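You operate a simulated robot arm through the tools that you are given. There is no shell and no other tool.

The job below is to be done with a simulated robot arm. You get a single attempt, and the scene is never put back.

JOB
Tip the lot T205 pouch off the tilting shelf into the GOOD pocket.
Fine: lay it on the shelf and slide that pocket under the lip before tipping; the shelf ends level; the other pouches stay.

The check looks at the end state, three seconds after you hand in, the way a careful person would. Anything else that was tipped, shoved, dropped, spilled or broken makes it a failure.

ROBOT AND FRAMES
A 7-joint arm with a two-finger parallel gripper, fixed in place. Base frame: the origin is on the floor under the middle of its stand, x ahead of it, y to its left, z up; the work surface is at about z = 800. Lengths are in mm, angles in degrees, forces in N, time in s.
With the tool pointing down near the work surface it reaches from about 440 to 920 mm from the base axis. Its first joint turns from -143.0 to 143.0 degrees. Payload 3 kg.
Tool frame: the origin (TCP) lies between the finger pads and is the grasp point; the fingertips stand 30 mm ahead of it; z points along the fingers, y is the line along which they close. Largest opening 94 mm; finger width 28, thickness 10; the body of the gripper, 50 by 96 mm, starts 55 mm behind the TCP.
Orientation is that of the tool frame in the base frame, as [roll, pitch, yaw] about the fixed x, y, z axes, in that order (R = Rz(yaw) Ry(pitch) Rx(roll)). With the fingers straight down and closing along the base's y, the tool's x points along the base's -x, its y along +y and its z along -z.

CONTROLS
- The arm moves only by the tool arm_command. Its argument "moves" is text: rows parted by semicolons, each of 6 numbers parted by spaces: the shift along the base's x, y, z in mm, then the turn, a rotation vector about the base's x, y, z in degrees. In form: dx dy dz wx wy wz; .... A call has 1 to 20 rows; each row is the pose to reach, as a shift and turn from the pose commanded when the call began. "gripper" is the gripper command, from -1 (fully open) to 1 (shut), values between in proportion, set as the call begins (left out, the last holds). Rows are played at 5 a second. More than 50 mm and 8.6 degrees between two rows, or a gripper value outside its range, and nothing of the call is played. A pose out of reach is approached as far as the arm can. The call stops where the force on the tool passes 90 N (or 10 N more than at its start, if that is more) or the arm is blocked; 0.2 s more then pass. Each finger travels about 72 mm/s and halts on what it meets, pressing with about 29 N; the grip force reading is that of the motor and also rises with nothing between the fingers. The clock runs only during rows and for 0.2 s after the last one: add rows that repeat a pose to give the fingers time. The reply holds the time, the measured pose of the TCP, the force on the tool along the base axes, the opening and the grip force, in the units named above and with some noise, with the torque about the TCP (base axes, N m) and any sound that the robot's microphone picked up.
- Cameras (640 x 400 px; columns grow to the right, rows downward): "scene" is fixed at [52.2, -663.2, 1565.5]; the picture's right is [0.52, -0.85, 0.00], its down [-0.52, -0.32, -0.79] and it looks along [0.67, 0.41, -0.62] (base axes); focal length 308 px, centre (320, 200). "wrist" rides on the gripper at [76, 14, -102] in the tool frame; the picture's right is [-0.18, 0.98, 0.00], its down [-0.75, -0.14, -0.64] and it looks along [-0.63, -0.12, 0.77] (tool axes); focal length 243 px, centre (320, 200). There is no depth. A picture from a camera that has moved, and an enlarged one, comes with that camera's place and axes in the base frame and with its lens. The place of the scene camera against the robot may be out by one fixed shift of up to 18 mm in any direction.
- capture(camera): a new picture of that camera. The clock stands still meanwhile.
- inspect(camera, box): a new picture of the part [left, top, right, bottom] of that camera's present view, enlarged. The clock stands still meanwhile.
- close_job(): hands the job in; it is judged then, once.

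Nothing tells you positions but the pictures and the camera data. Unless the task says otherwise, let go and move clear before handing in.

The tools are called after "Call:" by a JSON object that holds its "name" and its "arguments". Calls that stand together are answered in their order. arm_command: Moves the arm, as the interface text tells. Its arguments: {"type":"object","properties":{"moves":{"type":"string"},"gripper":{"type":"number"}},"required":["moves"]} The other tools are called the same way: capture (camera) takes a picture; inspect (camera, box) takes an enlarged picture of a part of a camera's view; close_job () hands the job in.

At the start:

```text
time_s: 0.0
tcp_pos: [542.0, 288.7, 1180.2]
ee_rot: [-180.0, 0.0, 179.9]
force: [0.1, 0.0, 0.1]
torque: [0.0, -0.01, -0.02]
width: 93.9
finger_force: 0.1
```

scene: 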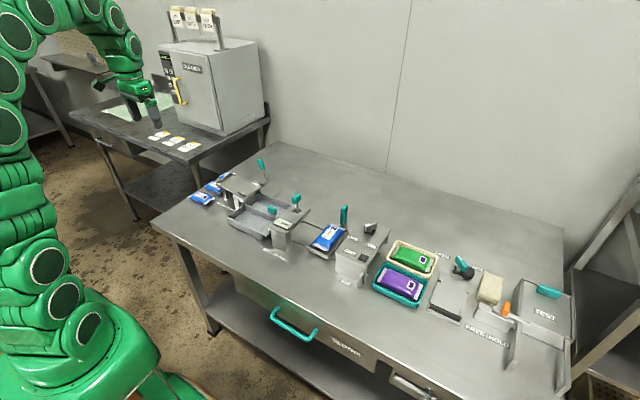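
wrist: 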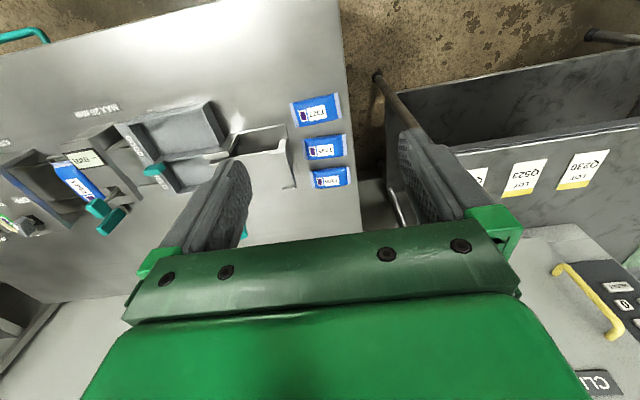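

I see a bench with several stations: blue pouches at the left end, next to what looks like a tilting shelf with pockets. I'll take enlarged pictures first to identify the lots and the mechanism.

Call:
{"name": "inspect", "arguments": {"camera": "scene", "box": [180, 140, 340, 280]}}

Call:
{"name": "inspect", "arguments": {"camera": "scene", "box": [300, 190, 460, 310]}}

Call:
{"name": "inspect", "arguments": {"camera": "scene", "box": [420, 230, 600, 380]}}

Call:
{"name": "inspect", "arguments": {"camera": "wrist", "box": [0, 80, 360, 260]}}

Call:
{"name": "inspect", "arguments": {"camera": "wrist", "box": [270, 80, 370, 200]}}

```text
2.86 times, centred on (260, 210) of scene
camera zoom: at [52.2, -663.2, 1565.5], right [0.52, -0.85, 0.0], down [-0.52, -0.32, -0.79], along [0.67, 0.41, -0.62], focal length 881 px, centre (491, 171)
```

zoom: 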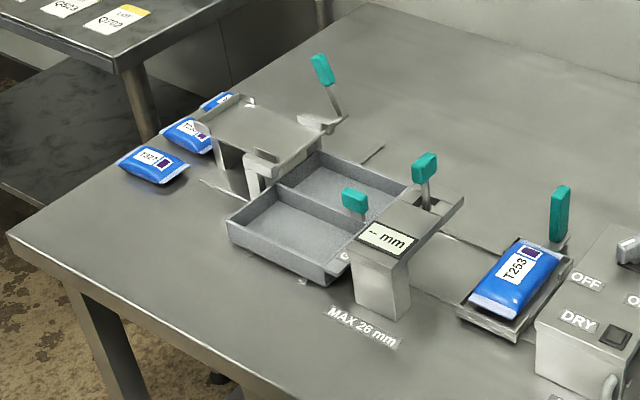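

```text
3.33 times, centred on (380, 250) of scene
camera zoom: at [52.2, -663.2, 1565.5], right [0.52, -0.85, 0.0], down [-0.52, -0.32, -0.79], along [0.67, 0.41, -0.62], focal length 1028 px, centre (120, 33)
```

zoom: 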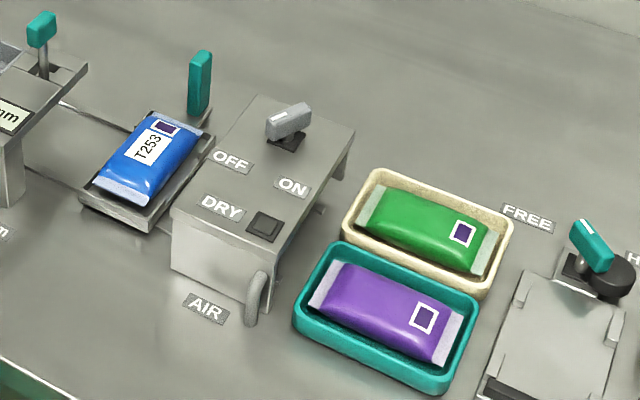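

```text
2.67 times, centred on (510, 305) of scene
camera zoom: at [52.2, -663.2, 1565.5], right [0.52, -0.85, 0.0], down [-0.52, -0.32, -0.79], along [0.67, 0.41, -0.62], focal length 822 px, centre (-187, -80)
```

zoom: 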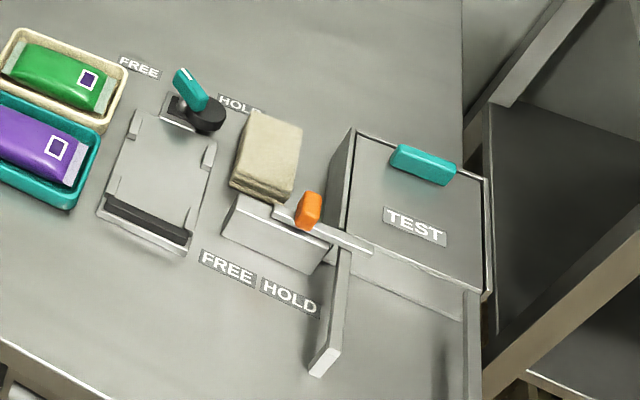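

```text
1.78 times, centred on (180, 170) of wrist
camera zoom: at [465.9, 303.1, 1283.4], right [0.18, 0.98, 0.0], down [0.75, -0.14, 0.64], along [0.63, -0.12, -0.77], focal length 431 px, centre (569, 253)
```

zoom: 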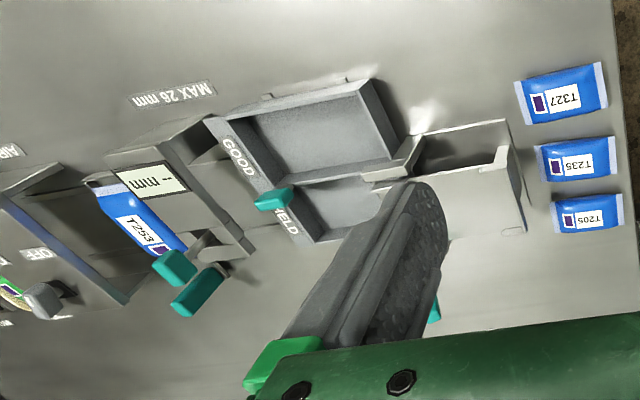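

```text
3.33 times, centred on (320, 140) of wrist
camera zoom: at [465.9, 303.1, 1283.4], right [0.18, 0.98, 0.0], down [0.75, -0.14, 0.64], along [0.63, -0.12, -0.77], focal length 809 px, centre (320, 400)
```

zoom: 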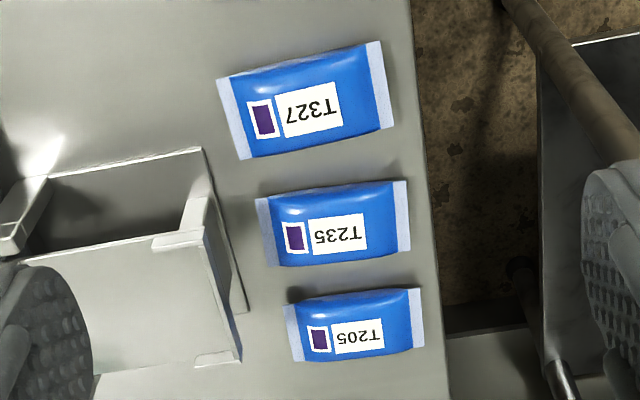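

The three loose pouches at the bench's left end read T327, T235 and T205, and T205 is the farthest in x, near (787, 267). The tilting shelf is near (680, 155) with the GOOD/HELD tray on its right, so I'll shift the arm for a better look at the shelf, lip, levers and tray.

Call:
{"name": "arm_command", "arguments": {"moves": "-10 -40 0 0 0 0; -20 -80 0 0 0 0; -30 -120 0 0 0 0; -40 -160 0 0 0 0; -40 -160 0 0 0 0"}}

Call:
{"name": "capture", "arguments": {"camera": "wrist"}}

```text
time_s: 1.2
tcp_pos: [500.0, 128.1, 1178.7]
ee_rot: [-180.0, -0.2, -180.0]
force: [-0.3, -0.1, 0.0]
torque: [-0.01, 0.01, 0.01]
width: 94.1
finger_force: 0.1
```

```text
taken
camera wrist: at [424.5, 142.3, 1282.2], right [0.18, 0.98, 0.0], down [0.75, -0.14, 0.64], along [0.63, -0.12, -0.77], focal length 243 px, centre (320, 200)
```

wrist: 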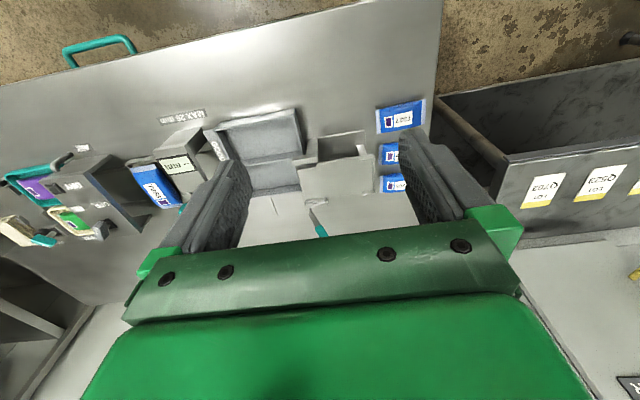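

Call:
{"name": "inspect", "arguments": {"camera": "wrist", "box": [180, 90, 440, 250]}}

Call:
{"name": "inspect", "arguments": {"camera": "scene", "box": [200, 150, 320, 225]}}

Call:
{"name": "inspect", "arguments": {"camera": "scene", "box": [220, 180, 340, 255]}}

```text
2.46 times, centred on (310, 170) of wrist
camera zoom: at [424.5, 142.3, 1282.2], right [0.18, 0.98, 0.0], down [0.75, -0.14, 0.64], along [0.63, -0.12, -0.77], focal length 597 px, centre (345, 274)
```

zoom: 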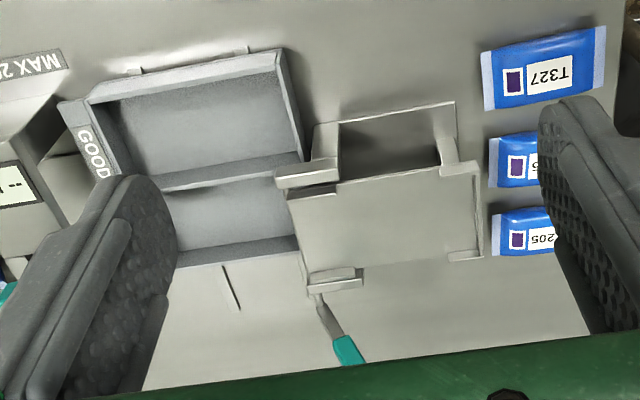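

```text
5.33 times, centred on (260, 188) of scene
camera zoom: at [52.2, -663.2, 1565.5], right [0.52, -0.85, 0.0], down [-0.52, -0.32, -0.79], along [0.67, 0.41, -0.62], focal length 1645 px, centre (640, 267)
```

zoom: 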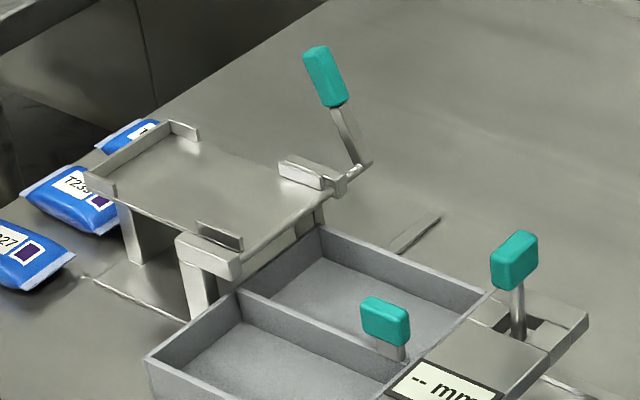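

```text
5.33 times, centred on (280, 218) of scene
camera zoom: at [52.2, -663.2, 1565.5], right [0.52, -0.85, 0.0], down [-0.52, -0.32, -0.79], along [0.67, 0.41, -0.62], focal length 1645 px, centre (533, 107)
```

zoom: 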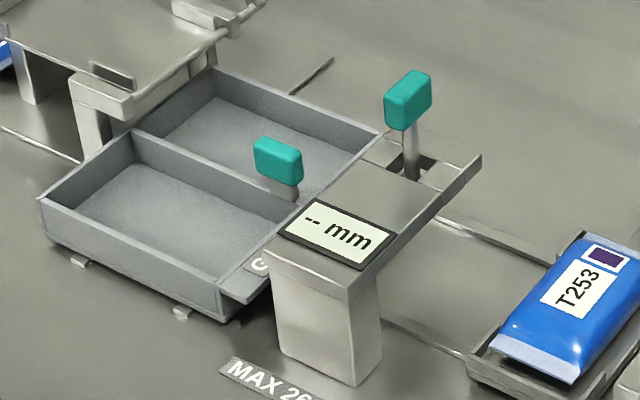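

The plate sits at about z≈880 over x 660–757, y 50–200, with its lip on the −y side. HELD is under the lip now, so GOOD (x≈615) has to slide about +88 mm in x; next I turn the wrist −90° and look from the +y side for a closer view.

Call:
{"name": "arm_command", "arguments": {"moves": "20 13 -7 0 0 -8; 42 25 -14 0 0 -16; 64 38 -21 0 0 -24; 85 51 -28 0 0 -32; 106 64 -35 0 0 -40; 128 76 -42 0 0 -48; 149 89 -49 0 0 -56; 170 102 -56 0 0 -64; 192 115 -63 0 0 -72; 213 127 -70 0 0 -80; 225 134 -76 0 0 -86; 234 140 -80 0 0 -90; 234 140 -80 0 0 -90"}}

Call:
{"name": "capture", "arguments": {"camera": "wrist"}}

Call:
{"name": "capture", "arguments": {"camera": "scene"}}

```text
time_s: 4.0
tcp_pos: [734.4, 269.4, 1100.2]
ee_rot: [179.9, 0.0, 89.9]
force: [0.6, 0.1, 0.7]
torque: [-0.01, 0.01, 0.02]
width: 94.1
finger_force: 0.1
```

```text
taken
camera wrist: at [749.6, 345.7, 1202.7], right [0.98, -0.18, 0.0], down [-0.14, -0.75, 0.64], along [-0.12, -0.63, -0.77], focal length 243 px, centre (320, 200)
```

wrist: 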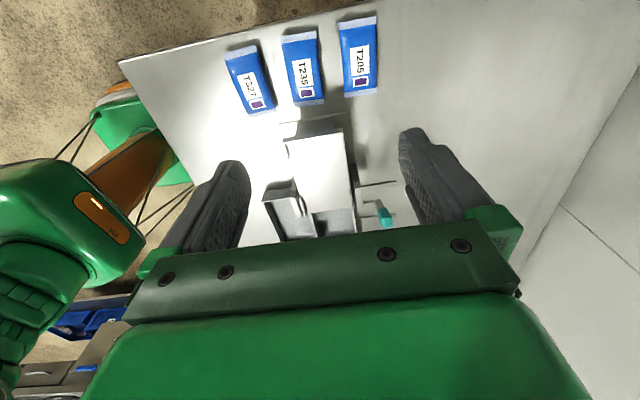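

```text
taken
```

scene: 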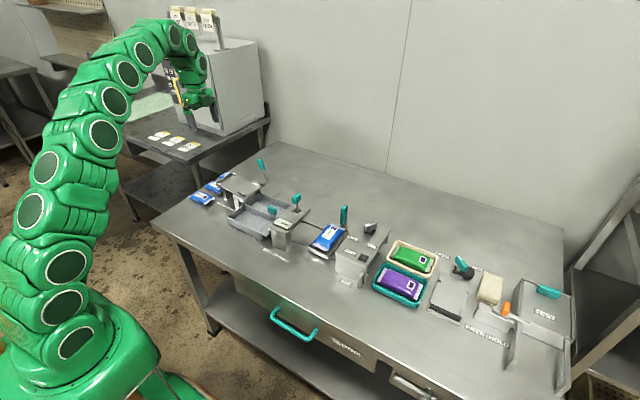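

Call:
{"name": "inspect", "arguments": {"camera": "wrist", "box": [210, 10, 410, 135]}}

Call:
{"name": "inspect", "arguments": {"camera": "wrist", "box": [230, 110, 430, 240]}}

Call:
{"name": "inspect", "arguments": {"camera": "scene", "box": [190, 150, 290, 220]}}

```text
3.20 times, centred on (310, 72) of wrist
camera zoom: at [749.6, 345.7, 1202.7], right [0.98, -0.18, 0.0], down [-0.14, -0.75, 0.64], along [-0.12, -0.63, -0.77], focal length 776 px, centre (352, 608)
```

zoom: 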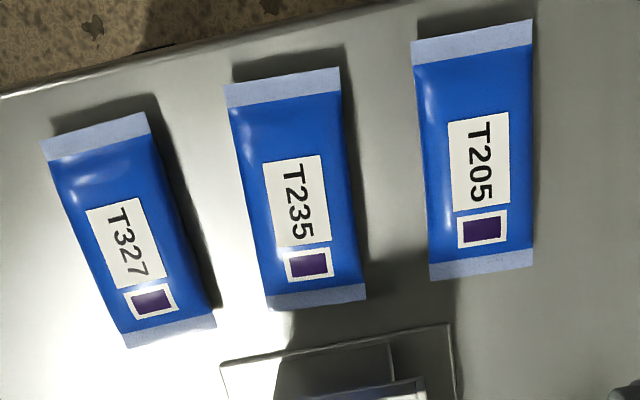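

```text
3.08 times, centred on (330, 175) of wrist
camera zoom: at [749.6, 345.7, 1202.7], right [0.98, -0.18, 0.0], down [-0.14, -0.75, 0.64], along [-0.12, -0.63, -0.77], focal length 746 px, centre (289, 277)
```

zoom: 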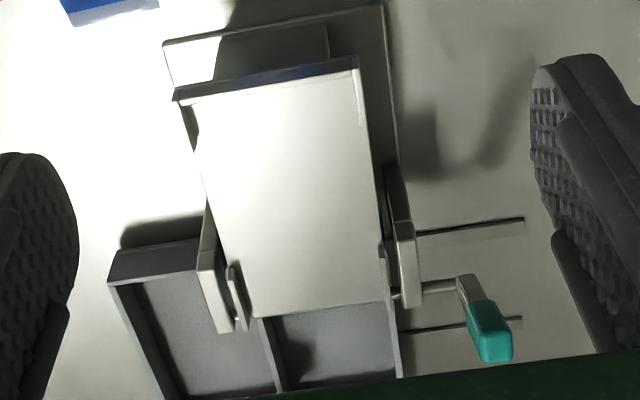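

```text
5.71 times, centred on (240, 185) of scene
camera zoom: at [52.2, -663.2, 1565.5], right [0.52, -0.85, 0.0], down [-0.52, -0.32, -0.79], along [0.67, 0.41, -0.62], focal length 1762 px, centre (777, 286)
```

zoom: 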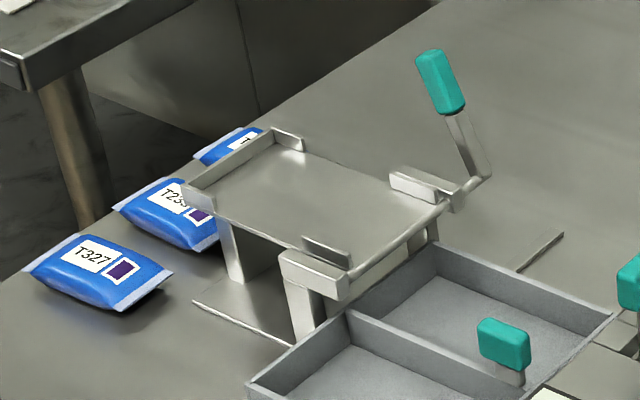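

T205 is centred near (791, 267), about 49 × 95 mm with its long side along y. The shelf axle is near y≈44, z≈865 and the lever handle near (801, 72, 935). The tray knob is near (672, −80, 866), so I'll move above it next and look before gripping it to slide the tray.

Call:
{"name": "arm_command", "arguments": {"moves": "-8 -45 -5 0 0 0; -16 -90 -12 0 0 0; -24 -135 -20 0 0 0; -32 -180 -27 0 0 0; -40 -225 -33 0 0 0; -48 -270 -40 0 0 0; -56 -315 -46 0 0 0; -62 -349 -50 0 0 0; -62 -349 -50 0 0 0"}}

Call:
{"name": "capture", "arguments": {"camera": "wrist"}}

Call:
{"name": "inspect", "arguments": {"camera": "wrist", "box": [230, 60, 410, 220]}}

Call:
{"name": "capture", "arguments": {"camera": "scene"}}

```text
time_s: 6.0
tcp_pos: [672.3, -78.5, 1053.0]
ee_rot: [180.0, 0.0, 90.0]
force: [0.8, 0.4, 0.4]
torque: [0.01, 0.0, 0.03]
width: 94.2
finger_force: 0.0
```

```text
taken
camera wrist: at [687.8, -2.2, 1156.2], right [0.98, -0.18, 0.0], down [-0.14, -0.75, 0.64], along [-0.12, -0.63, -0.77], focal length 243 px, centre (320, 200)
```

wrist: 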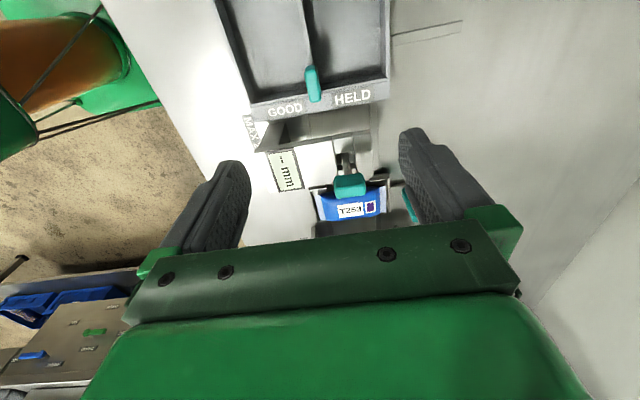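

```text
2.50 times, centred on (320, 140) of wrist
camera zoom: at [687.8, -2.2, 1156.2], right [0.98, -0.18, 0.0], down [-0.14, -0.75, 0.64], along [-0.12, -0.63, -0.77], focal length 606 px, centre (320, 350)
```

zoom: 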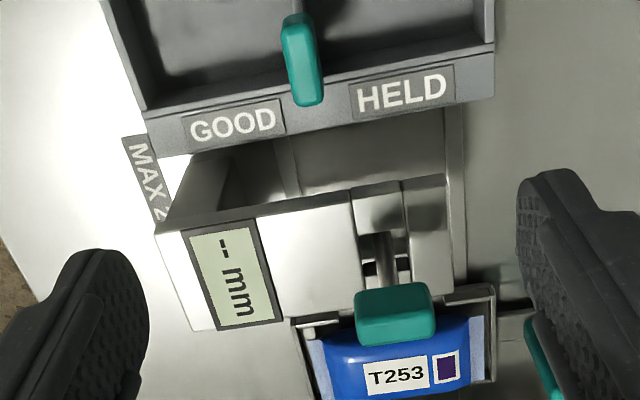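

```text
taken
```

scene: 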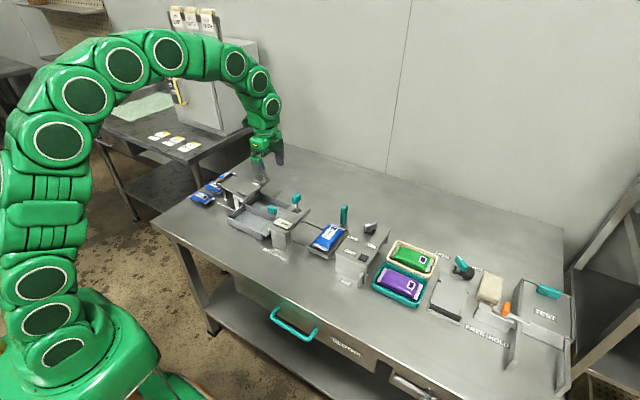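

Call:
{"name": "inspect", "arguments": {"camera": "wrist", "box": [280, 50, 360, 110]}}

Call:
{"name": "inspect", "arguments": {"camera": "scene", "box": [240, 190, 310, 240]}}

Call:
{"name": "inspect", "arguments": {"camera": "wrist", "box": [200, 0, 480, 140]}}

```text
6.67 times, centred on (320, 80) of wrist
camera zoom: at [687.8, -2.2, 1156.2], right [0.98, -0.18, 0.0], down [-0.14, -0.75, 0.64], along [-0.12, -0.63, -0.77], focal length 1618 px, centre (320, 1000)
```

zoom: 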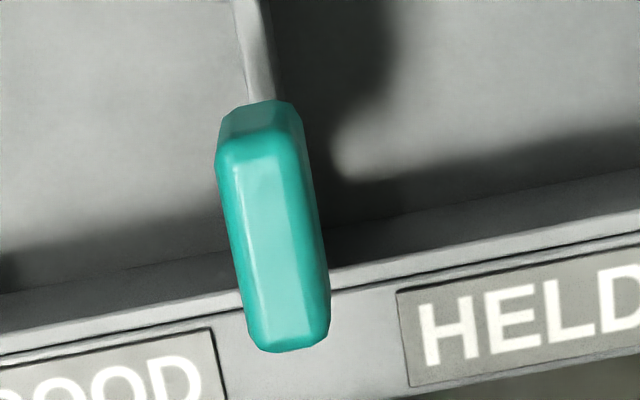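

```text
8.00 times, centred on (275, 215) of scene
camera zoom: at [52.2, -663.2, 1565.5], right [0.52, -0.85, 0.0], down [-0.52, -0.32, -0.79], along [0.67, 0.41, -0.62], focal length 2467 px, centre (680, 80)
```

zoom: 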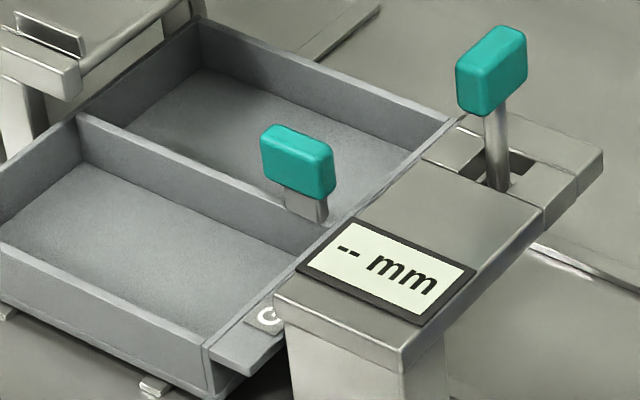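

```text
2.29 times, centred on (340, 70) of wrist
camera zoom: at [687.8, -2.2, 1156.2], right [0.98, -0.18, 0.0], down [-0.14, -0.75, 0.64], along [-0.12, -0.63, -0.77], focal length 555 px, centre (274, 497)
```

zoom: 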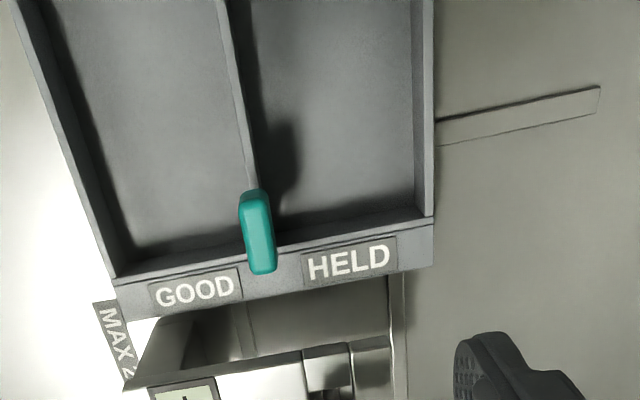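

GOOD sits on the smaller-x pocket and the tray's teal paddle knob is near (666, −77), top z≈868, thin in x. I'll half-close the fingers and come down above it to check alignment.

Call:
{"name": "arm_command", "arguments": {"moves": "-3 1 -40 0 0 0; -5 2 -80 0 0 0; -6 2 -115 0 0 0; -6 2 -115 0 0 0", "gripper": -0.1}}

Call:
{"name": "inspect", "arguments": {"camera": "wrist", "box": [200, 60, 440, 220]}}

Call:
{"name": "inspect", "arguments": {"camera": "scene", "box": [220, 150, 340, 240]}}

```text
time_s: 7.0
tcp_pos: [668.8, -78.6, 938.1]
ee_rot: [180.0, 0.0, 90.0]
force: [0.1, 0.4, 0.6]
torque: [-0.01, -0.01, -0.02]
width: 51.7
finger_force: 0.0
```

```text
2.50 times, centred on (320, 140) of wrist
camera zoom: at [682.2, -1.8, 1041.3], right [0.98, -0.18, 0.0], down [-0.14, -0.75, 0.64], along [-0.12, -0.63, -0.77], focal length 606 px, centre (320, 350)
```

zoom: 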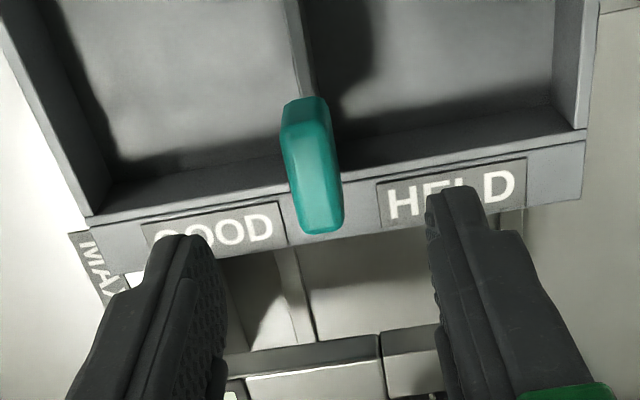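

```text
4.44 times, centred on (280, 195) of scene
camera zoom: at [52.2, -663.2, 1565.5], right [0.52, -0.85, 0.0], down [-0.52, -0.32, -0.79], along [0.67, 0.41, -0.62], focal length 1371 px, centre (498, 222)
```

zoom: 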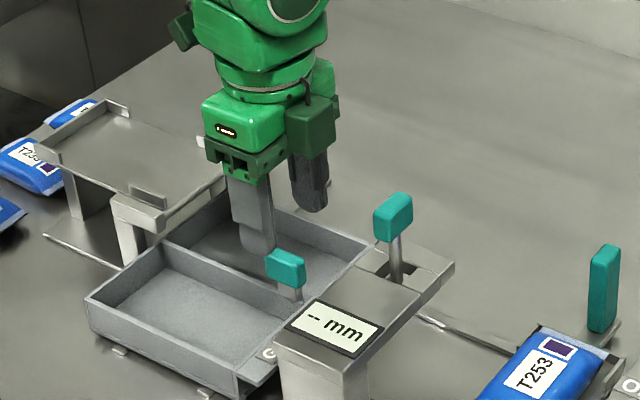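

The knob is centred between the fingers to within about 2 mm. I'll go down so the tips stand near z≈850, just above the tray rim, and close on the knob.

Call:
{"name": "arm_command", "arguments": {"moves": "0 0 -20 0 0 0; -1 0 -40 0 0 0; -1 0 -56 0 0 0; -1 0 -56 0 0 0"}}

Call:
{"name": "inspect", "arguments": {"camera": "wrist", "box": [200, 60, 440, 220]}}

Call:
{"name": "inspect", "arguments": {"camera": "scene", "box": [240, 180, 310, 230]}}

```text
time_s: 8.0
tcp_pos: [666.4, -80.1, 880.8]
ee_rot: [-179.9, 0.0, 89.9]
force: [-1.1, -0.2, 0.1]
torque: [-0.01, -0.01, 0.0]
width: 51.6
finger_force: 0.1
```

```text
2.50 times, centred on (320, 140) of wrist
camera zoom: at [680.9, -3.1, 984.2], right [0.98, -0.18, 0.0], down [-0.14, -0.75, 0.64], along [-0.12, -0.63, -0.77], focal length 606 px, centre (320, 350)
```

zoom: 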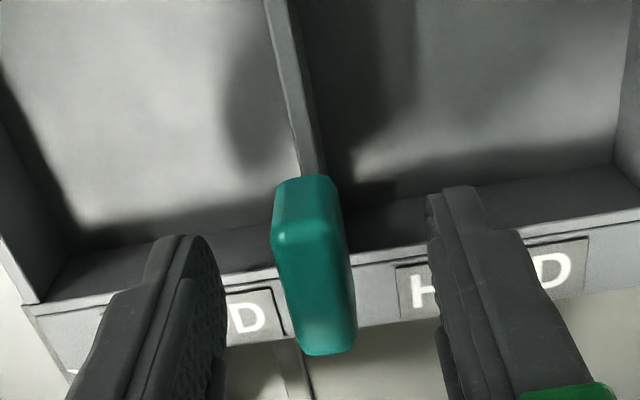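

```text
8.00 times, centred on (275, 205) of scene
camera zoom: at [52.2, -663.2, 1565.5], right [0.52, -0.85, 0.0], down [-0.52, -0.32, -0.79], along [0.67, 0.41, -0.62], focal length 2467 px, centre (680, 160)
```

zoom: 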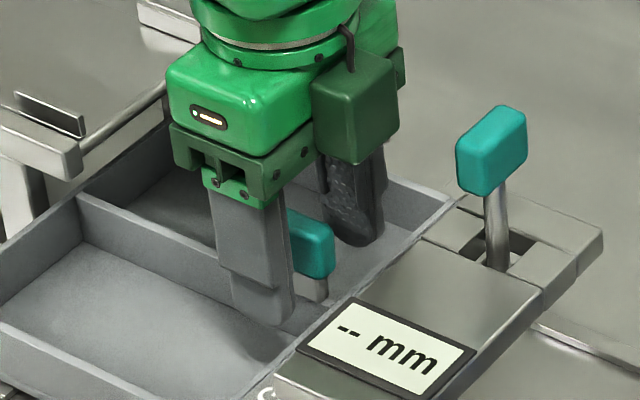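

Fingers straddle the knob without contact. Closing now.

Call:
{"name": "arm_command", "arguments": {"moves": "0 0 0 0 0 0; 0 0 0 0 0 0; 0 0 0 0 0 0; 0 0 0 0 0 0", "gripper": 1}}

Call:
{"name": "inspect", "arguments": {"camera": "wrist", "box": [200, 60, 440, 220]}}

```text
time_s: 9.0
tcp_pos: [666.1, -79.7, 881.4]
ee_rot: [-180.0, 0.0, 90.0]
force: [7.4, -1.2, -2.7]
torque: [-0.07, -0.02, 0.0]
width: 18.2
finger_force: 44.9
```

```text
2.50 times, centred on (320, 140) of wrist
camera zoom: at [681.2, -3.0, 984.3], right [0.98, -0.18, 0.0], down [-0.14, -0.75, 0.64], along [-0.12, -0.63, -0.77], focal length 606 px, centre (320, 350)
```

zoom: 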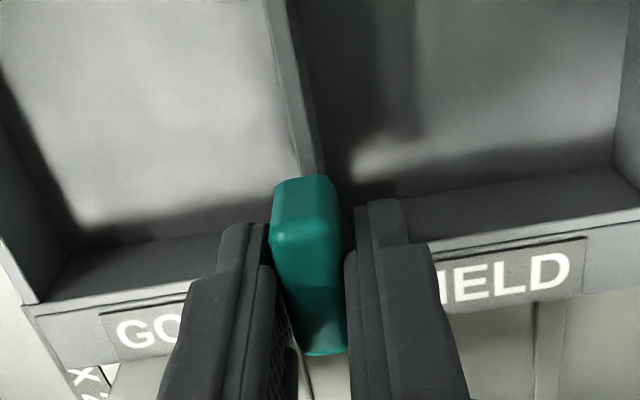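

The knob is held (18 mm wide). I'll slide the tray slowly toward +x, the first 40 mm, and check the forces.

Call:
{"name": "arm_command", "arguments": {"moves": "5 0 0 0 0 0; 12 0 0 0 0 0; 20 0 0 0 0 0; 28 0 0 0 0 0; 35 0 0 0 0 0; 40 0 0 0 0 0; 40 0 0 0 0 0"}}

Call:
{"name": "inspect", "arguments": {"camera": "scene", "box": [210, 150, 330, 240]}}

```text
time_s: 10.6
tcp_pos: [705.8, -79.1, 880.4]
ee_rot: [-180.0, 0.1, 90.1]
force: [0.7, -16.6, 23.9]
torque: [0.12, 0.01, 0.02]
width: 18.5
finger_force: 44.8
```

```text
4.44 times, centred on (270, 195) of scene
camera zoom: at [52.2, -663.2, 1565.5], right [0.52, -0.85, 0.0], down [-0.52, -0.32, -0.79], along [0.67, 0.41, -0.62], focal length 1371 px, centre (542, 222)
```

zoom: 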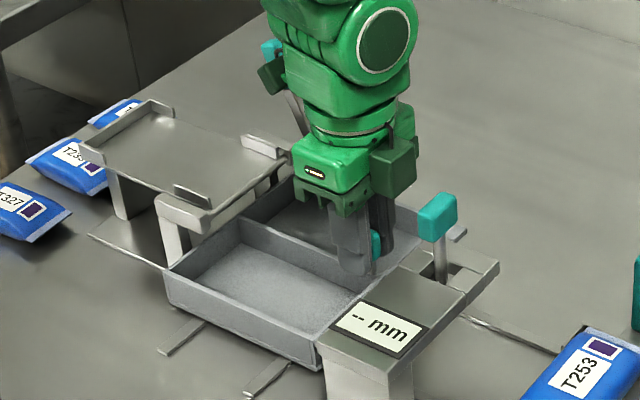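

The tray slides with the knob. Continuing another 47 mm to bring GOOD to the plate's centre line.

Call:
{"name": "arm_command", "arguments": {"moves": "6 0 0 0 0 0; 13 0 0 0 0 0; 20 0 0 0 0 0; 27 0 0 0 0 0; 34 0 0 0 0 0; 40 0 0 0 0 0; 44 0 0 0 0 0; 47 0 0 0 0 0; 47 0 0 0 0 0"}}

Call:
{"name": "inspect", "arguments": {"camera": "scene", "box": [210, 150, 330, 240]}}

Call:
{"name": "inspect", "arguments": {"camera": "wrist", "box": [160, 0, 480, 210]}}

```text
time_s: 12.6
tcp_pos: [751.2, -79.3, 879.7]
ee_rot: [180.0, 0.0, 90.0]
force: [-1.0, -6.4, 9.5]
torque: [1.13, 0.04, -0.06]
width: 18.3
finger_force: 45.4
```

```text
4.44 times, centred on (270, 195) of scene
camera zoom: at [52.2, -663.2, 1565.5], right [0.52, -0.85, 0.0], down [-0.52, -0.32, -0.79], along [0.67, 0.41, -0.62], focal length 1371 px, centre (542, 222)
```

zoom: 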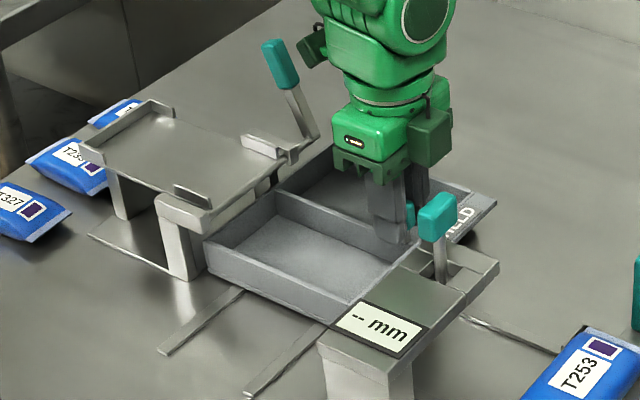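

```text
1.90 times, centred on (320, 105) of wrist
camera zoom: at [767.6, -2.4, 982.4], right [0.98, -0.18, 0.0], down [-0.14, -0.75, 0.64], along [-0.12, -0.63, -0.77], focal length 462 px, centre (320, 381)
```

zoom: 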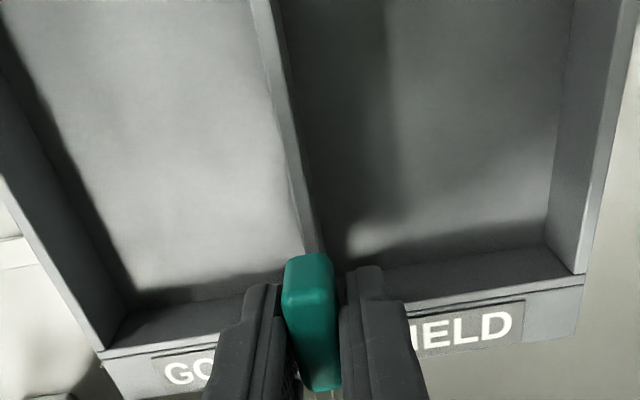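

The tray moved with the knob and GOOD now looks to be under the lip. I'll release the knob, rise clear and check alignment from above.

Call:
{"name": "arm_command", "arguments": {"moves": "0 0 0 0 0 0; 0 0 0 0 0 0; 0 0 0 0 0 0", "gripper": -0.1}}

Call:
{"name": "arm_command", "arguments": {"moves": "0 0 30 0 0 0; 0 0 70 0 0 0; 0 20 110 0 0 0; -5 60 140 0 0 0; -10 105 170 0 0 0; -15 150 190 0 0 0; -15 195 200 0 0 0; -15 235 205 0 0 0; -15 260 210 0 0 0; -15 260 210 0 0 0"}}

Call:
{"name": "capture", "arguments": {"camera": "wrist"}}

Call:
{"name": "inspect", "arguments": {"camera": "scene", "box": [210, 150, 330, 240]}}

```text
time_s: 13.4
tcp_pos: [752.0, -77.9, 879.3]
ee_rot: [-180.0, 0.1, 89.9]
force: [0.1, 0.3, 0.0]
torque: [-0.01, -0.03, 0.01]
width: 51.5
finger_force: 0.1
```

```text
refused: row 4 steps farther than a row can; nothing moved
```

```text
taken
camera wrist: at [767.6, -2.4, 982.3], right [0.98, -0.18, 0.0], down [-0.14, -0.75, 0.64], along [-0.12, -0.63, -0.77], focal length 243 px, centre (320, 200)
```

wrist: 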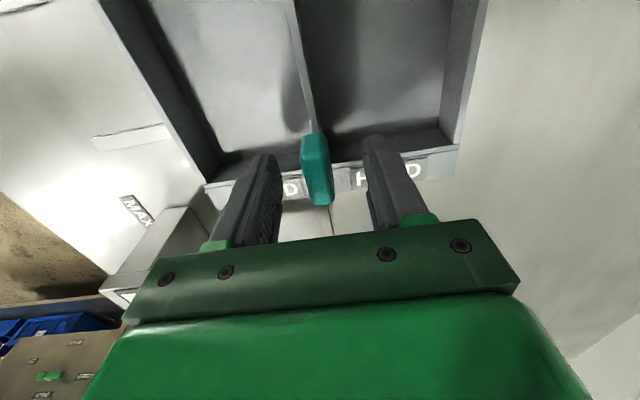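

```text
4.44 times, centred on (270, 195) of scene
camera zoom: at [52.2, -663.2, 1565.5], right [0.52, -0.85, 0.0], down [-0.52, -0.32, -0.79], along [0.67, 0.41, -0.62], focal length 1371 px, centre (542, 222)
```

zoom: 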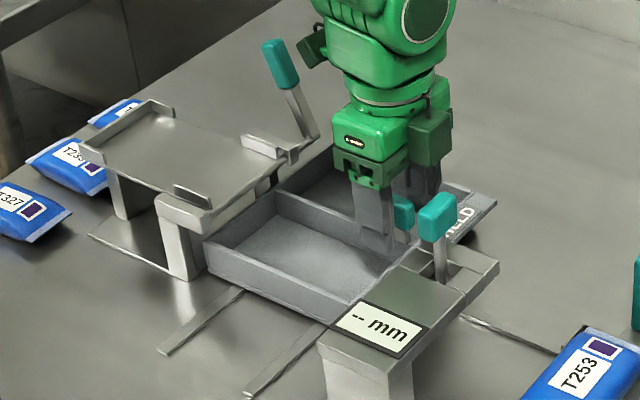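

Call:
{"name": "arm_command", "arguments": {"moves": "0 0 40 0 0 0; 0 0 85 0 0 0; 0 0 130 0 0 0; 0 0 175 0 0 0; 0 0 210 0 0 0; -5 45 215 0 0 0; -10 90 220 0 0 0; -15 135 220 0 0 0; -20 180 220 0 0 0; -20 225 220 0 0 0; -20 270 220 0 0 0; -20 300 220 0 0 0; -20 300 220 0 0 0"}}

Call:
{"name": "inspect", "arguments": {"camera": "wrist", "box": [220, 80, 440, 240]}}

Call:
{"name": "inspect", "arguments": {"camera": "scene", "box": [210, 150, 330, 240]}}

```text
time_s: 16.2
tcp_pos: [733.7, 223.8, 1098.7]
ee_rot: [-179.9, 0.0, 89.9]
force: [-0.7, 0.6, -0.7]
torque: [0.0, 0.0, -0.02]
width: 51.6
finger_force: 0.0
```

```text
2.50 times, centred on (330, 160) of wrist
camera zoom: at [749.3, 300.4, 1201.1], right [0.98, -0.18, 0.0], down [-0.14, -0.75, 0.64], along [-0.12, -0.63, -0.77], focal length 606 px, centre (295, 300)
```

zoom: 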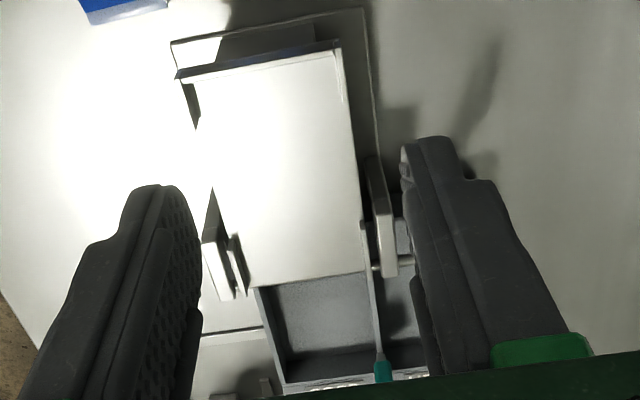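

```text
4.44 times, centred on (270, 195) of scene
camera zoom: at [52.2, -663.2, 1565.5], right [0.52, -0.85, 0.0], down [-0.52, -0.32, -0.79], along [0.67, 0.41, -0.62], focal length 1371 px, centre (542, 222)
```

zoom: 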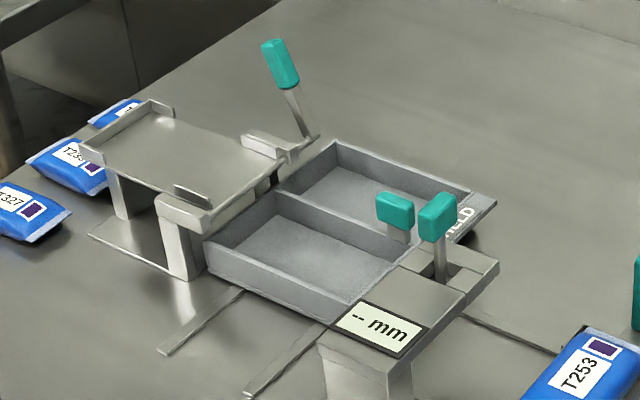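

GOOD now spans about x 669–757 under the plate (669–754), centred to within a millimetre or two. Next I go above T205 at (791, 267) with the fingers opened to about 74 mm and check the gap to T235.

Call:
{"name": "arm_command", "arguments": {"moves": "12 9 -20 0 0 0; 24 18 -60 0 0 -1; 36 27 -100 0 0 -2; 48 36 -145 0 0 -2; 58 43 -185 0 0 -2; 58 43 -185 0 0 -2", "gripper": -0.57}}

Call:
{"name": "capture", "arguments": {"camera": "wrist"}}

Call:
{"name": "inspect", "arguments": {"camera": "wrist", "box": [200, 0, 440, 200]}}

Call:
{"name": "inspect", "arguments": {"camera": "scene", "box": [180, 140, 300, 230]}}

```text
time_s: 17.6
tcp_pos: [790.5, 266.8, 913.6]
ee_rot: [179.9, 0.0, 87.9]
force: [-0.2, -0.1, -0.6]
torque: [0.0, -0.01, 0.05]
width: 73.9
finger_force: 0.0
```

```text
taken
camera wrist: at [808.2, 342.5, 1016.6], right [0.98, -0.22, 0.0], down [-0.17, -0.75, 0.64], along [-0.14, -0.63, -0.77], focal length 243 px, centre (320, 200)
```

wrist: 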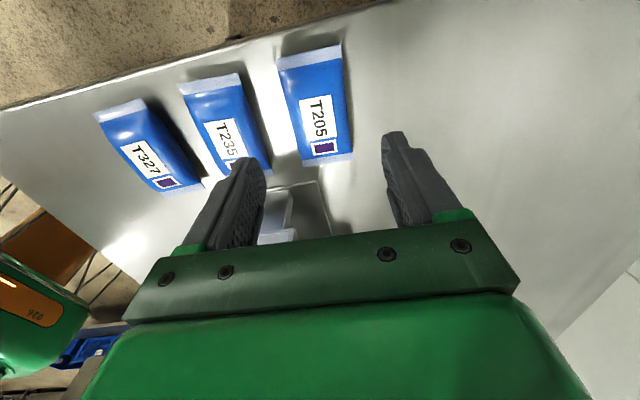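

```text
2.00 times, centred on (320, 100) of wrist
camera zoom: at [808.2, 342.5, 1016.6], right [0.98, -0.22, 0.0], down [-0.17, -0.75, 0.64], along [-0.14, -0.63, -0.77], focal length 485 px, centre (320, 400)
```

zoom: 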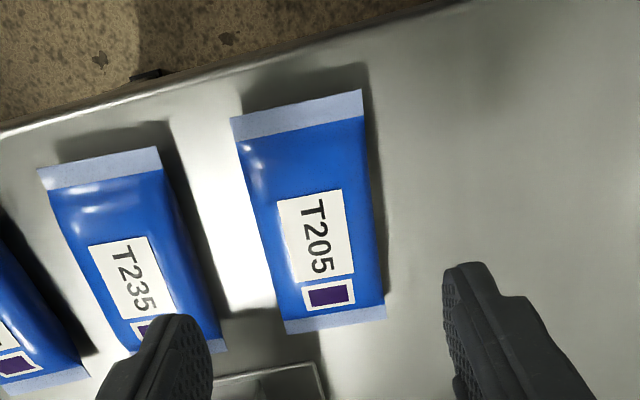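

```text
4.44 times, centred on (240, 185) of scene
camera zoom: at [52.2, -663.2, 1565.5], right [0.52, -0.85, 0.0], down [-0.52, -0.32, -0.79], along [0.67, 0.41, -0.62], focal length 1371 px, centre (676, 267)
```

zoom: 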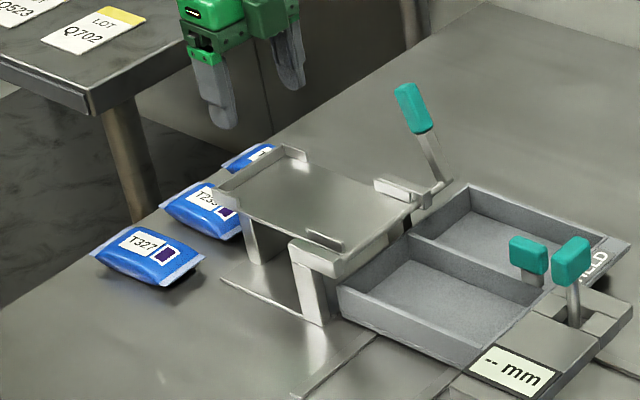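

T205 measures again at (791, 267), and the left finger will have about 10 mm clear on each side between T205 and T235 at 68 mm opening. Going down to tips near z≈805.

Call:
{"name": "arm_command", "arguments": {"moves": "0 0 -20 0 0 0; 0 0 -40 0 0 0; 0 0 -55 0 0 0; 0 0 -68 0 0 0; 0 0 -78 0 0 0; 0 0 -78 0 0 0", "gripper": -0.45}}

Call:
{"name": "capture", "arguments": {"camera": "wrist"}}

```text
time_s: 19.0
tcp_pos: [792.3, 263.9, 838.2]
ee_rot: [180.0, 0.0, 88.0]
force: [0.4, -1.2, 0.0]
torque: [0.02, 0.0, 0.0]
width: 68.1
finger_force: 0.1
```

```text
taken
camera wrist: at [809.8, 340.6, 939.9], right [0.98, -0.22, 0.0], down [-0.17, -0.75, 0.64], along [-0.14, -0.63, -0.77], focal length 243 px, centre (320, 200)
```

wrist: 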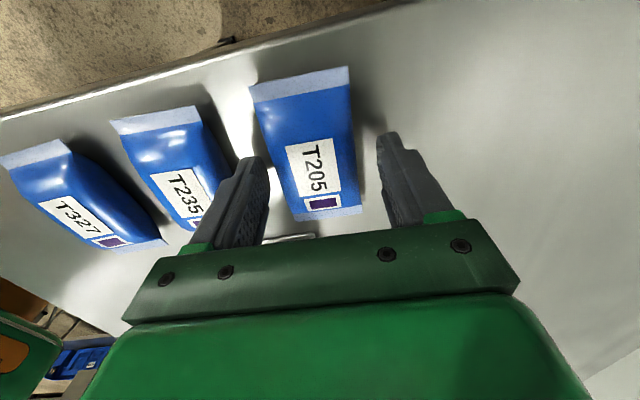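

The fingers straddle T205 cleanly with no contact on T235. Closing on the pouch.

Call:
{"name": "arm_command", "arguments": {"moves": "0 0 -1 0 0 0; 0 0 -2 0 0 0; 0 0 -2 0 0 0; 0 0 -2 0 0 0; 0 0 -2 0 0 0", "gripper": 1}}

Call:
{"name": "capture", "arguments": {"camera": "wrist"}}

```text
time_s: 20.2
tcp_pos: [792.0, 263.8, 836.2]
ee_rot: [179.9, 0.0, 88.0]
force: [5.1, 1.2, 20.9]
torque: [0.06, -0.13, -0.02]
width: 48.9
finger_force: 28.8
```

```text
taken
camera wrist: at [809.4, 340.1, 939.1], right [0.98, -0.22, 0.0], down [-0.17, -0.75, 0.64], along [-0.14, -0.63, -0.77], focal length 243 px, centre (320, 200)
```

wrist: 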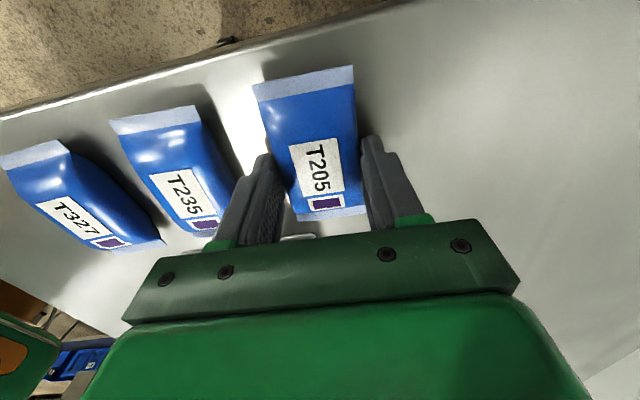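

The pouch is held at 49 mm. Lifting straight up in small steps and checking that it stays.

Call:
{"name": "arm_command", "arguments": {"moves": "0 0 5 0 0 0; 0 0 15 0 0 0; 0 0 30 0 0 0; 0 0 45 0 0 0; 0 0 60 0 0 0; 0 0 60 0 0 0"}}

Call:
{"name": "capture", "arguments": {"camera": "wrist"}}

Call:
{"name": "inspect", "arguments": {"camera": "scene", "box": [180, 120, 300, 210]}}

```text
time_s: 21.6
tcp_pos: [793.4, 263.7, 891.1]
ee_rot: [-180.0, 0.0, 88.0]
force: [-0.5, 0.4, -1.0]
torque: [0.04, -0.01, -0.01]
width: 49.1
finger_force: 29.3
```

```text
taken
camera wrist: at [810.3, 340.2, 994.6], right [0.98, -0.22, 0.0], down [-0.17, -0.75, 0.64], along [-0.14, -0.63, -0.77], focal length 243 px, centre (320, 200)
```

wrist: 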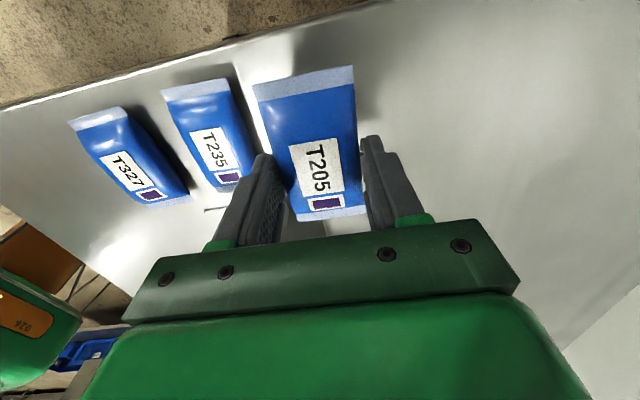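

```text
4.44 times, centred on (240, 165) of scene
camera zoom: at [52.2, -663.2, 1565.5], right [0.52, -0.85, 0.0], down [-0.52, -0.32, -0.79], along [0.67, 0.41, -0.62], focal length 1371 px, centre (676, 356)
```

zoom: 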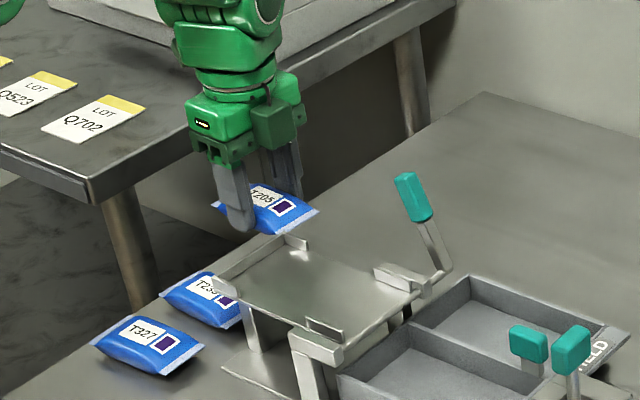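

T205 lifted cleanly and hangs level, and the other two haven't moved. I'll rise to about z=960, move to x=712, then in to y=134 over the plate, squaring the pouch by +2°.

Call:
{"name": "arm_command", "arguments": {"moves": "0 0 25 0 0 0; 0 0 50 0 0 0; 0 0 70 0 0 0; -25 0 70 0 0 1; -55 0 70 0 0 2; -81 0 70 0 0 2; -81 -30 70 0 0 2; -81 -60 70 0 0 2; -81 -90 70 0 0 2; -81 -115 70 0 0 2; -81 -130 70 0 0 2; -81 -130 65 0 0 2; -81 -130 65 0 0 2"}}

Call:
{"name": "capture", "arguments": {"camera": "wrist"}}

Call:
{"name": "inspect", "arguments": {"camera": "scene", "box": [190, 120, 310, 210]}}

```text
time_s: 24.4
tcp_pos: [710.3, 134.1, 957.6]
ee_rot: [180.0, 0.0, 90.0]
force: [0.7, 0.9, 0.0]
torque: [0.0, 0.0, 0.01]
width: 49.2
finger_force: 29.1
```

```text
taken
camera wrist: at [725.2, 211.3, 1060.9], right [0.98, -0.18, 0.0], down [-0.14, -0.75, 0.64], along [-0.12, -0.63, -0.77], focal length 243 px, centre (320, 200)
```

wrist: 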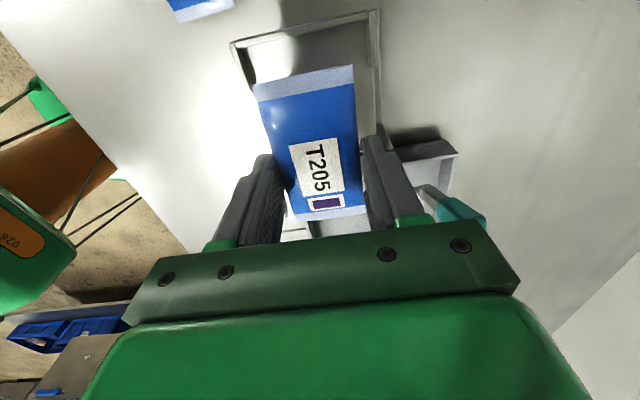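

```text
4.44 times, centred on (250, 165) of scene
camera zoom: at [52.2, -663.2, 1565.5], right [0.52, -0.85, 0.0], down [-0.52, -0.32, -0.79], along [0.67, 0.41, -0.62], focal length 1371 px, centre (631, 356)
```

zoom: 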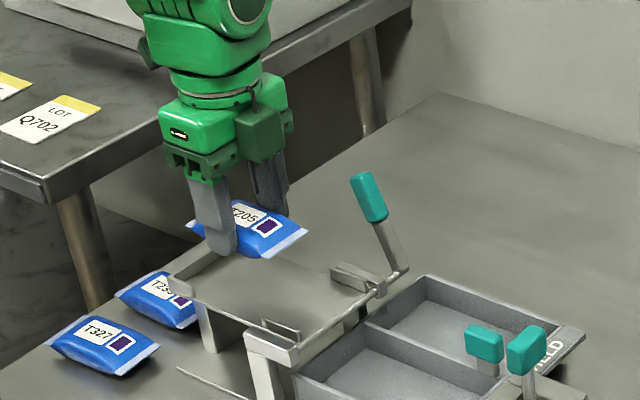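

The plate's back corners measure x 669.5 and 756.6 (centre 713), so I shift 2.5 mm and start the descent, stopping above the plate to check.

Call:
{"name": "arm_command", "arguments": {"moves": "2 0 -8 0 0 0; 2.5 0 -16 0 0 0; 2.5 0 -24 0 0 0; 2.5 0 -30 0 0 0; 2.5 0 -30 0 0 0"}}

Call:
{"name": "capture", "arguments": {"camera": "wrist"}}

Call:
{"name": "inspect", "arguments": {"camera": "scene", "box": [210, 150, 290, 210]}}

```text
time_s: 25.6
tcp_pos: [712.7, 134.8, 930.5]
ee_rot: [180.0, 0.0, 90.0]
force: [-0.3, 0.1, -0.3]
torque: [0.02, 0.01, -0.03]
width: 48.8
finger_force: 29.3
```

```text
taken
camera wrist: at [726.6, 211.8, 1032.5], right [0.98, -0.18, 0.0], down [-0.14, -0.75, 0.64], along [-0.12, -0.63, -0.77], focal length 243 px, centre (320, 200)
```

wrist: 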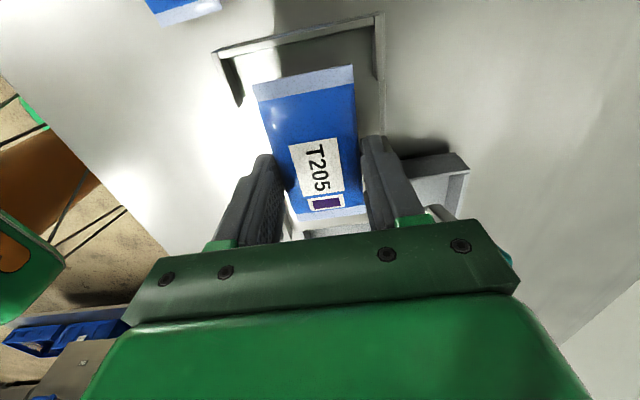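

```text
6.67 times, centred on (250, 180) of scene
camera zoom: at [52.2, -663.2, 1565.5], right [0.52, -0.85, 0.0], down [-0.52, -0.32, -0.79], along [0.67, 0.41, -0.62], focal length 2056 px, centre (787, 333)
```

zoom: 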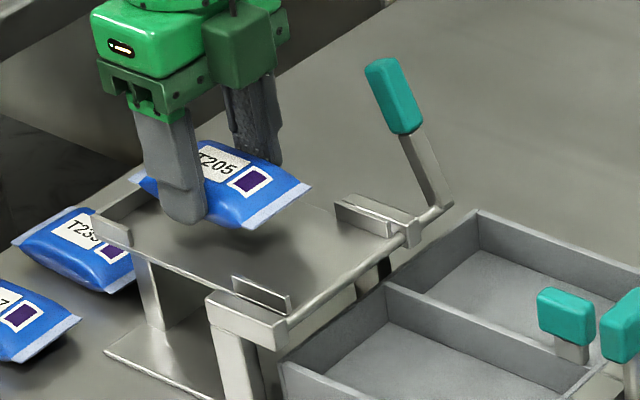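

Still clearly above the plate. Lowering in small steps and watching the force.

Call:
{"name": "arm_command", "arguments": {"moves": "0 0 -2 0 0 0; 0 0 -4 0 0 0; 0 0 -6 0 0 0; 0 0 -6 0 0 0"}}

Call:
{"name": "inspect", "arguments": {"camera": "scene", "box": [210, 150, 290, 210]}}

```text
time_s: 26.6
tcp_pos: [712.1, 134.8, 921.5]
ee_rot: [-180.0, 0.1, 90.0]
force: [0.2, -0.4, -0.7]
torque: [0.02, 0.0, -0.01]
width: 49.0
finger_force: 29.0
```

```text
6.67 times, centred on (250, 180) of scene
camera zoom: at [52.2, -663.2, 1565.5], right [0.52, -0.85, 0.0], down [-0.52, -0.32, -0.79], along [0.67, 0.41, -0.62], focal length 2056 px, centre (787, 333)
```

zoom: 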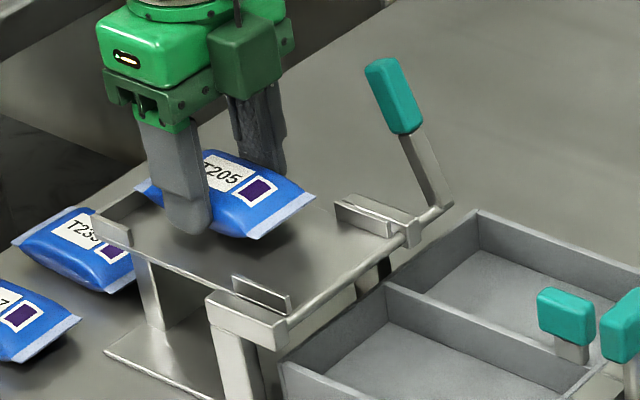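

Call:
{"name": "arm_command", "arguments": {"moves": "0 0 -2 0 0 0; 0 0 -4 0 0 0; 0 0 -5 0 0 0; 0 0 -5 0 0 0"}}

Call:
{"name": "inspect", "arguments": {"camera": "scene", "box": [210, 150, 290, 210]}}

```text
time_s: 27.6
tcp_pos: [713.8, 135.2, 917.4]
ee_rot: [180.0, 0.1, 90.0]
force: [0.8, 0.6, -0.4]
torque: [0.01, 0.02, 0.02]
width: 49.0
finger_force: 29.0
```

```text
6.67 times, centred on (250, 180) of scene
camera zoom: at [52.2, -663.2, 1565.5], right [0.52, -0.85, 0.0], down [-0.52, -0.32, -0.79], along [0.67, 0.41, -0.62], focal length 2056 px, centre (787, 333)
```

zoom: 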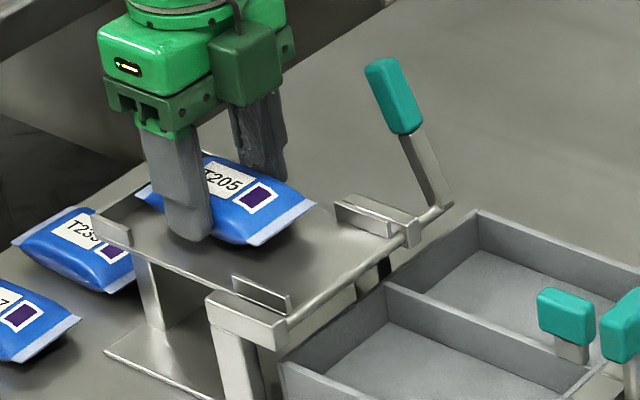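

Call:
{"name": "arm_command", "arguments": {"moves": "0 0 -1.5 0 0 0; 0 0 -3 0 0 0; 0 0 -3 0 0 0"}}

Call:
{"name": "arm_command", "arguments": {"moves": "0 0 -1.5 0 0 0; 0 0 -3 0 0 0; 0 0 -3 0 0 0"}}

Call:
{"name": "inspect", "arguments": {"camera": "scene", "box": [210, 150, 290, 210]}}

```text
time_s: 28.4
tcp_pos: [714.1, 133.8, 915.8]
ee_rot: [180.0, 0.1, 90.0]
force: [0.0, 0.4, -0.3]
torque: [0.0, -0.01, -0.04]
width: 49.3
finger_force: 29.0
```

```text
time_s: 29.2
tcp_pos: [712.2, 134.4, 913.0]
ee_rot: [-179.9, 0.0, 90.0]
force: [0.2, 0.5, -0.2]
torque: [0.04, -0.03, 0.01]
width: 49.0
finger_force: 29.1
```

```text
6.67 times, centred on (250, 180) of scene
camera zoom: at [52.2, -663.2, 1565.5], right [0.52, -0.85, 0.0], down [-0.52, -0.32, -0.79], along [0.67, 0.41, -0.62], focal length 2056 px, centre (787, 333)
```

zoom: 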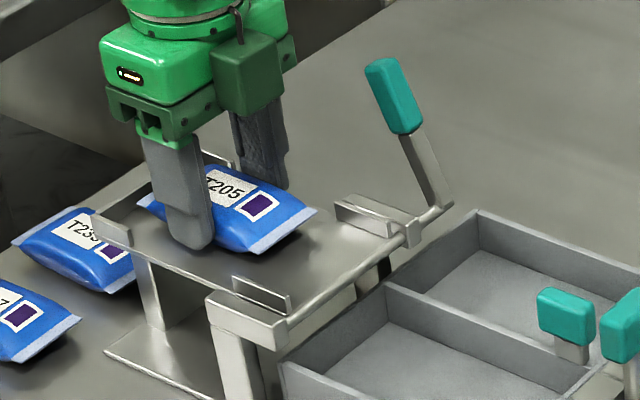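

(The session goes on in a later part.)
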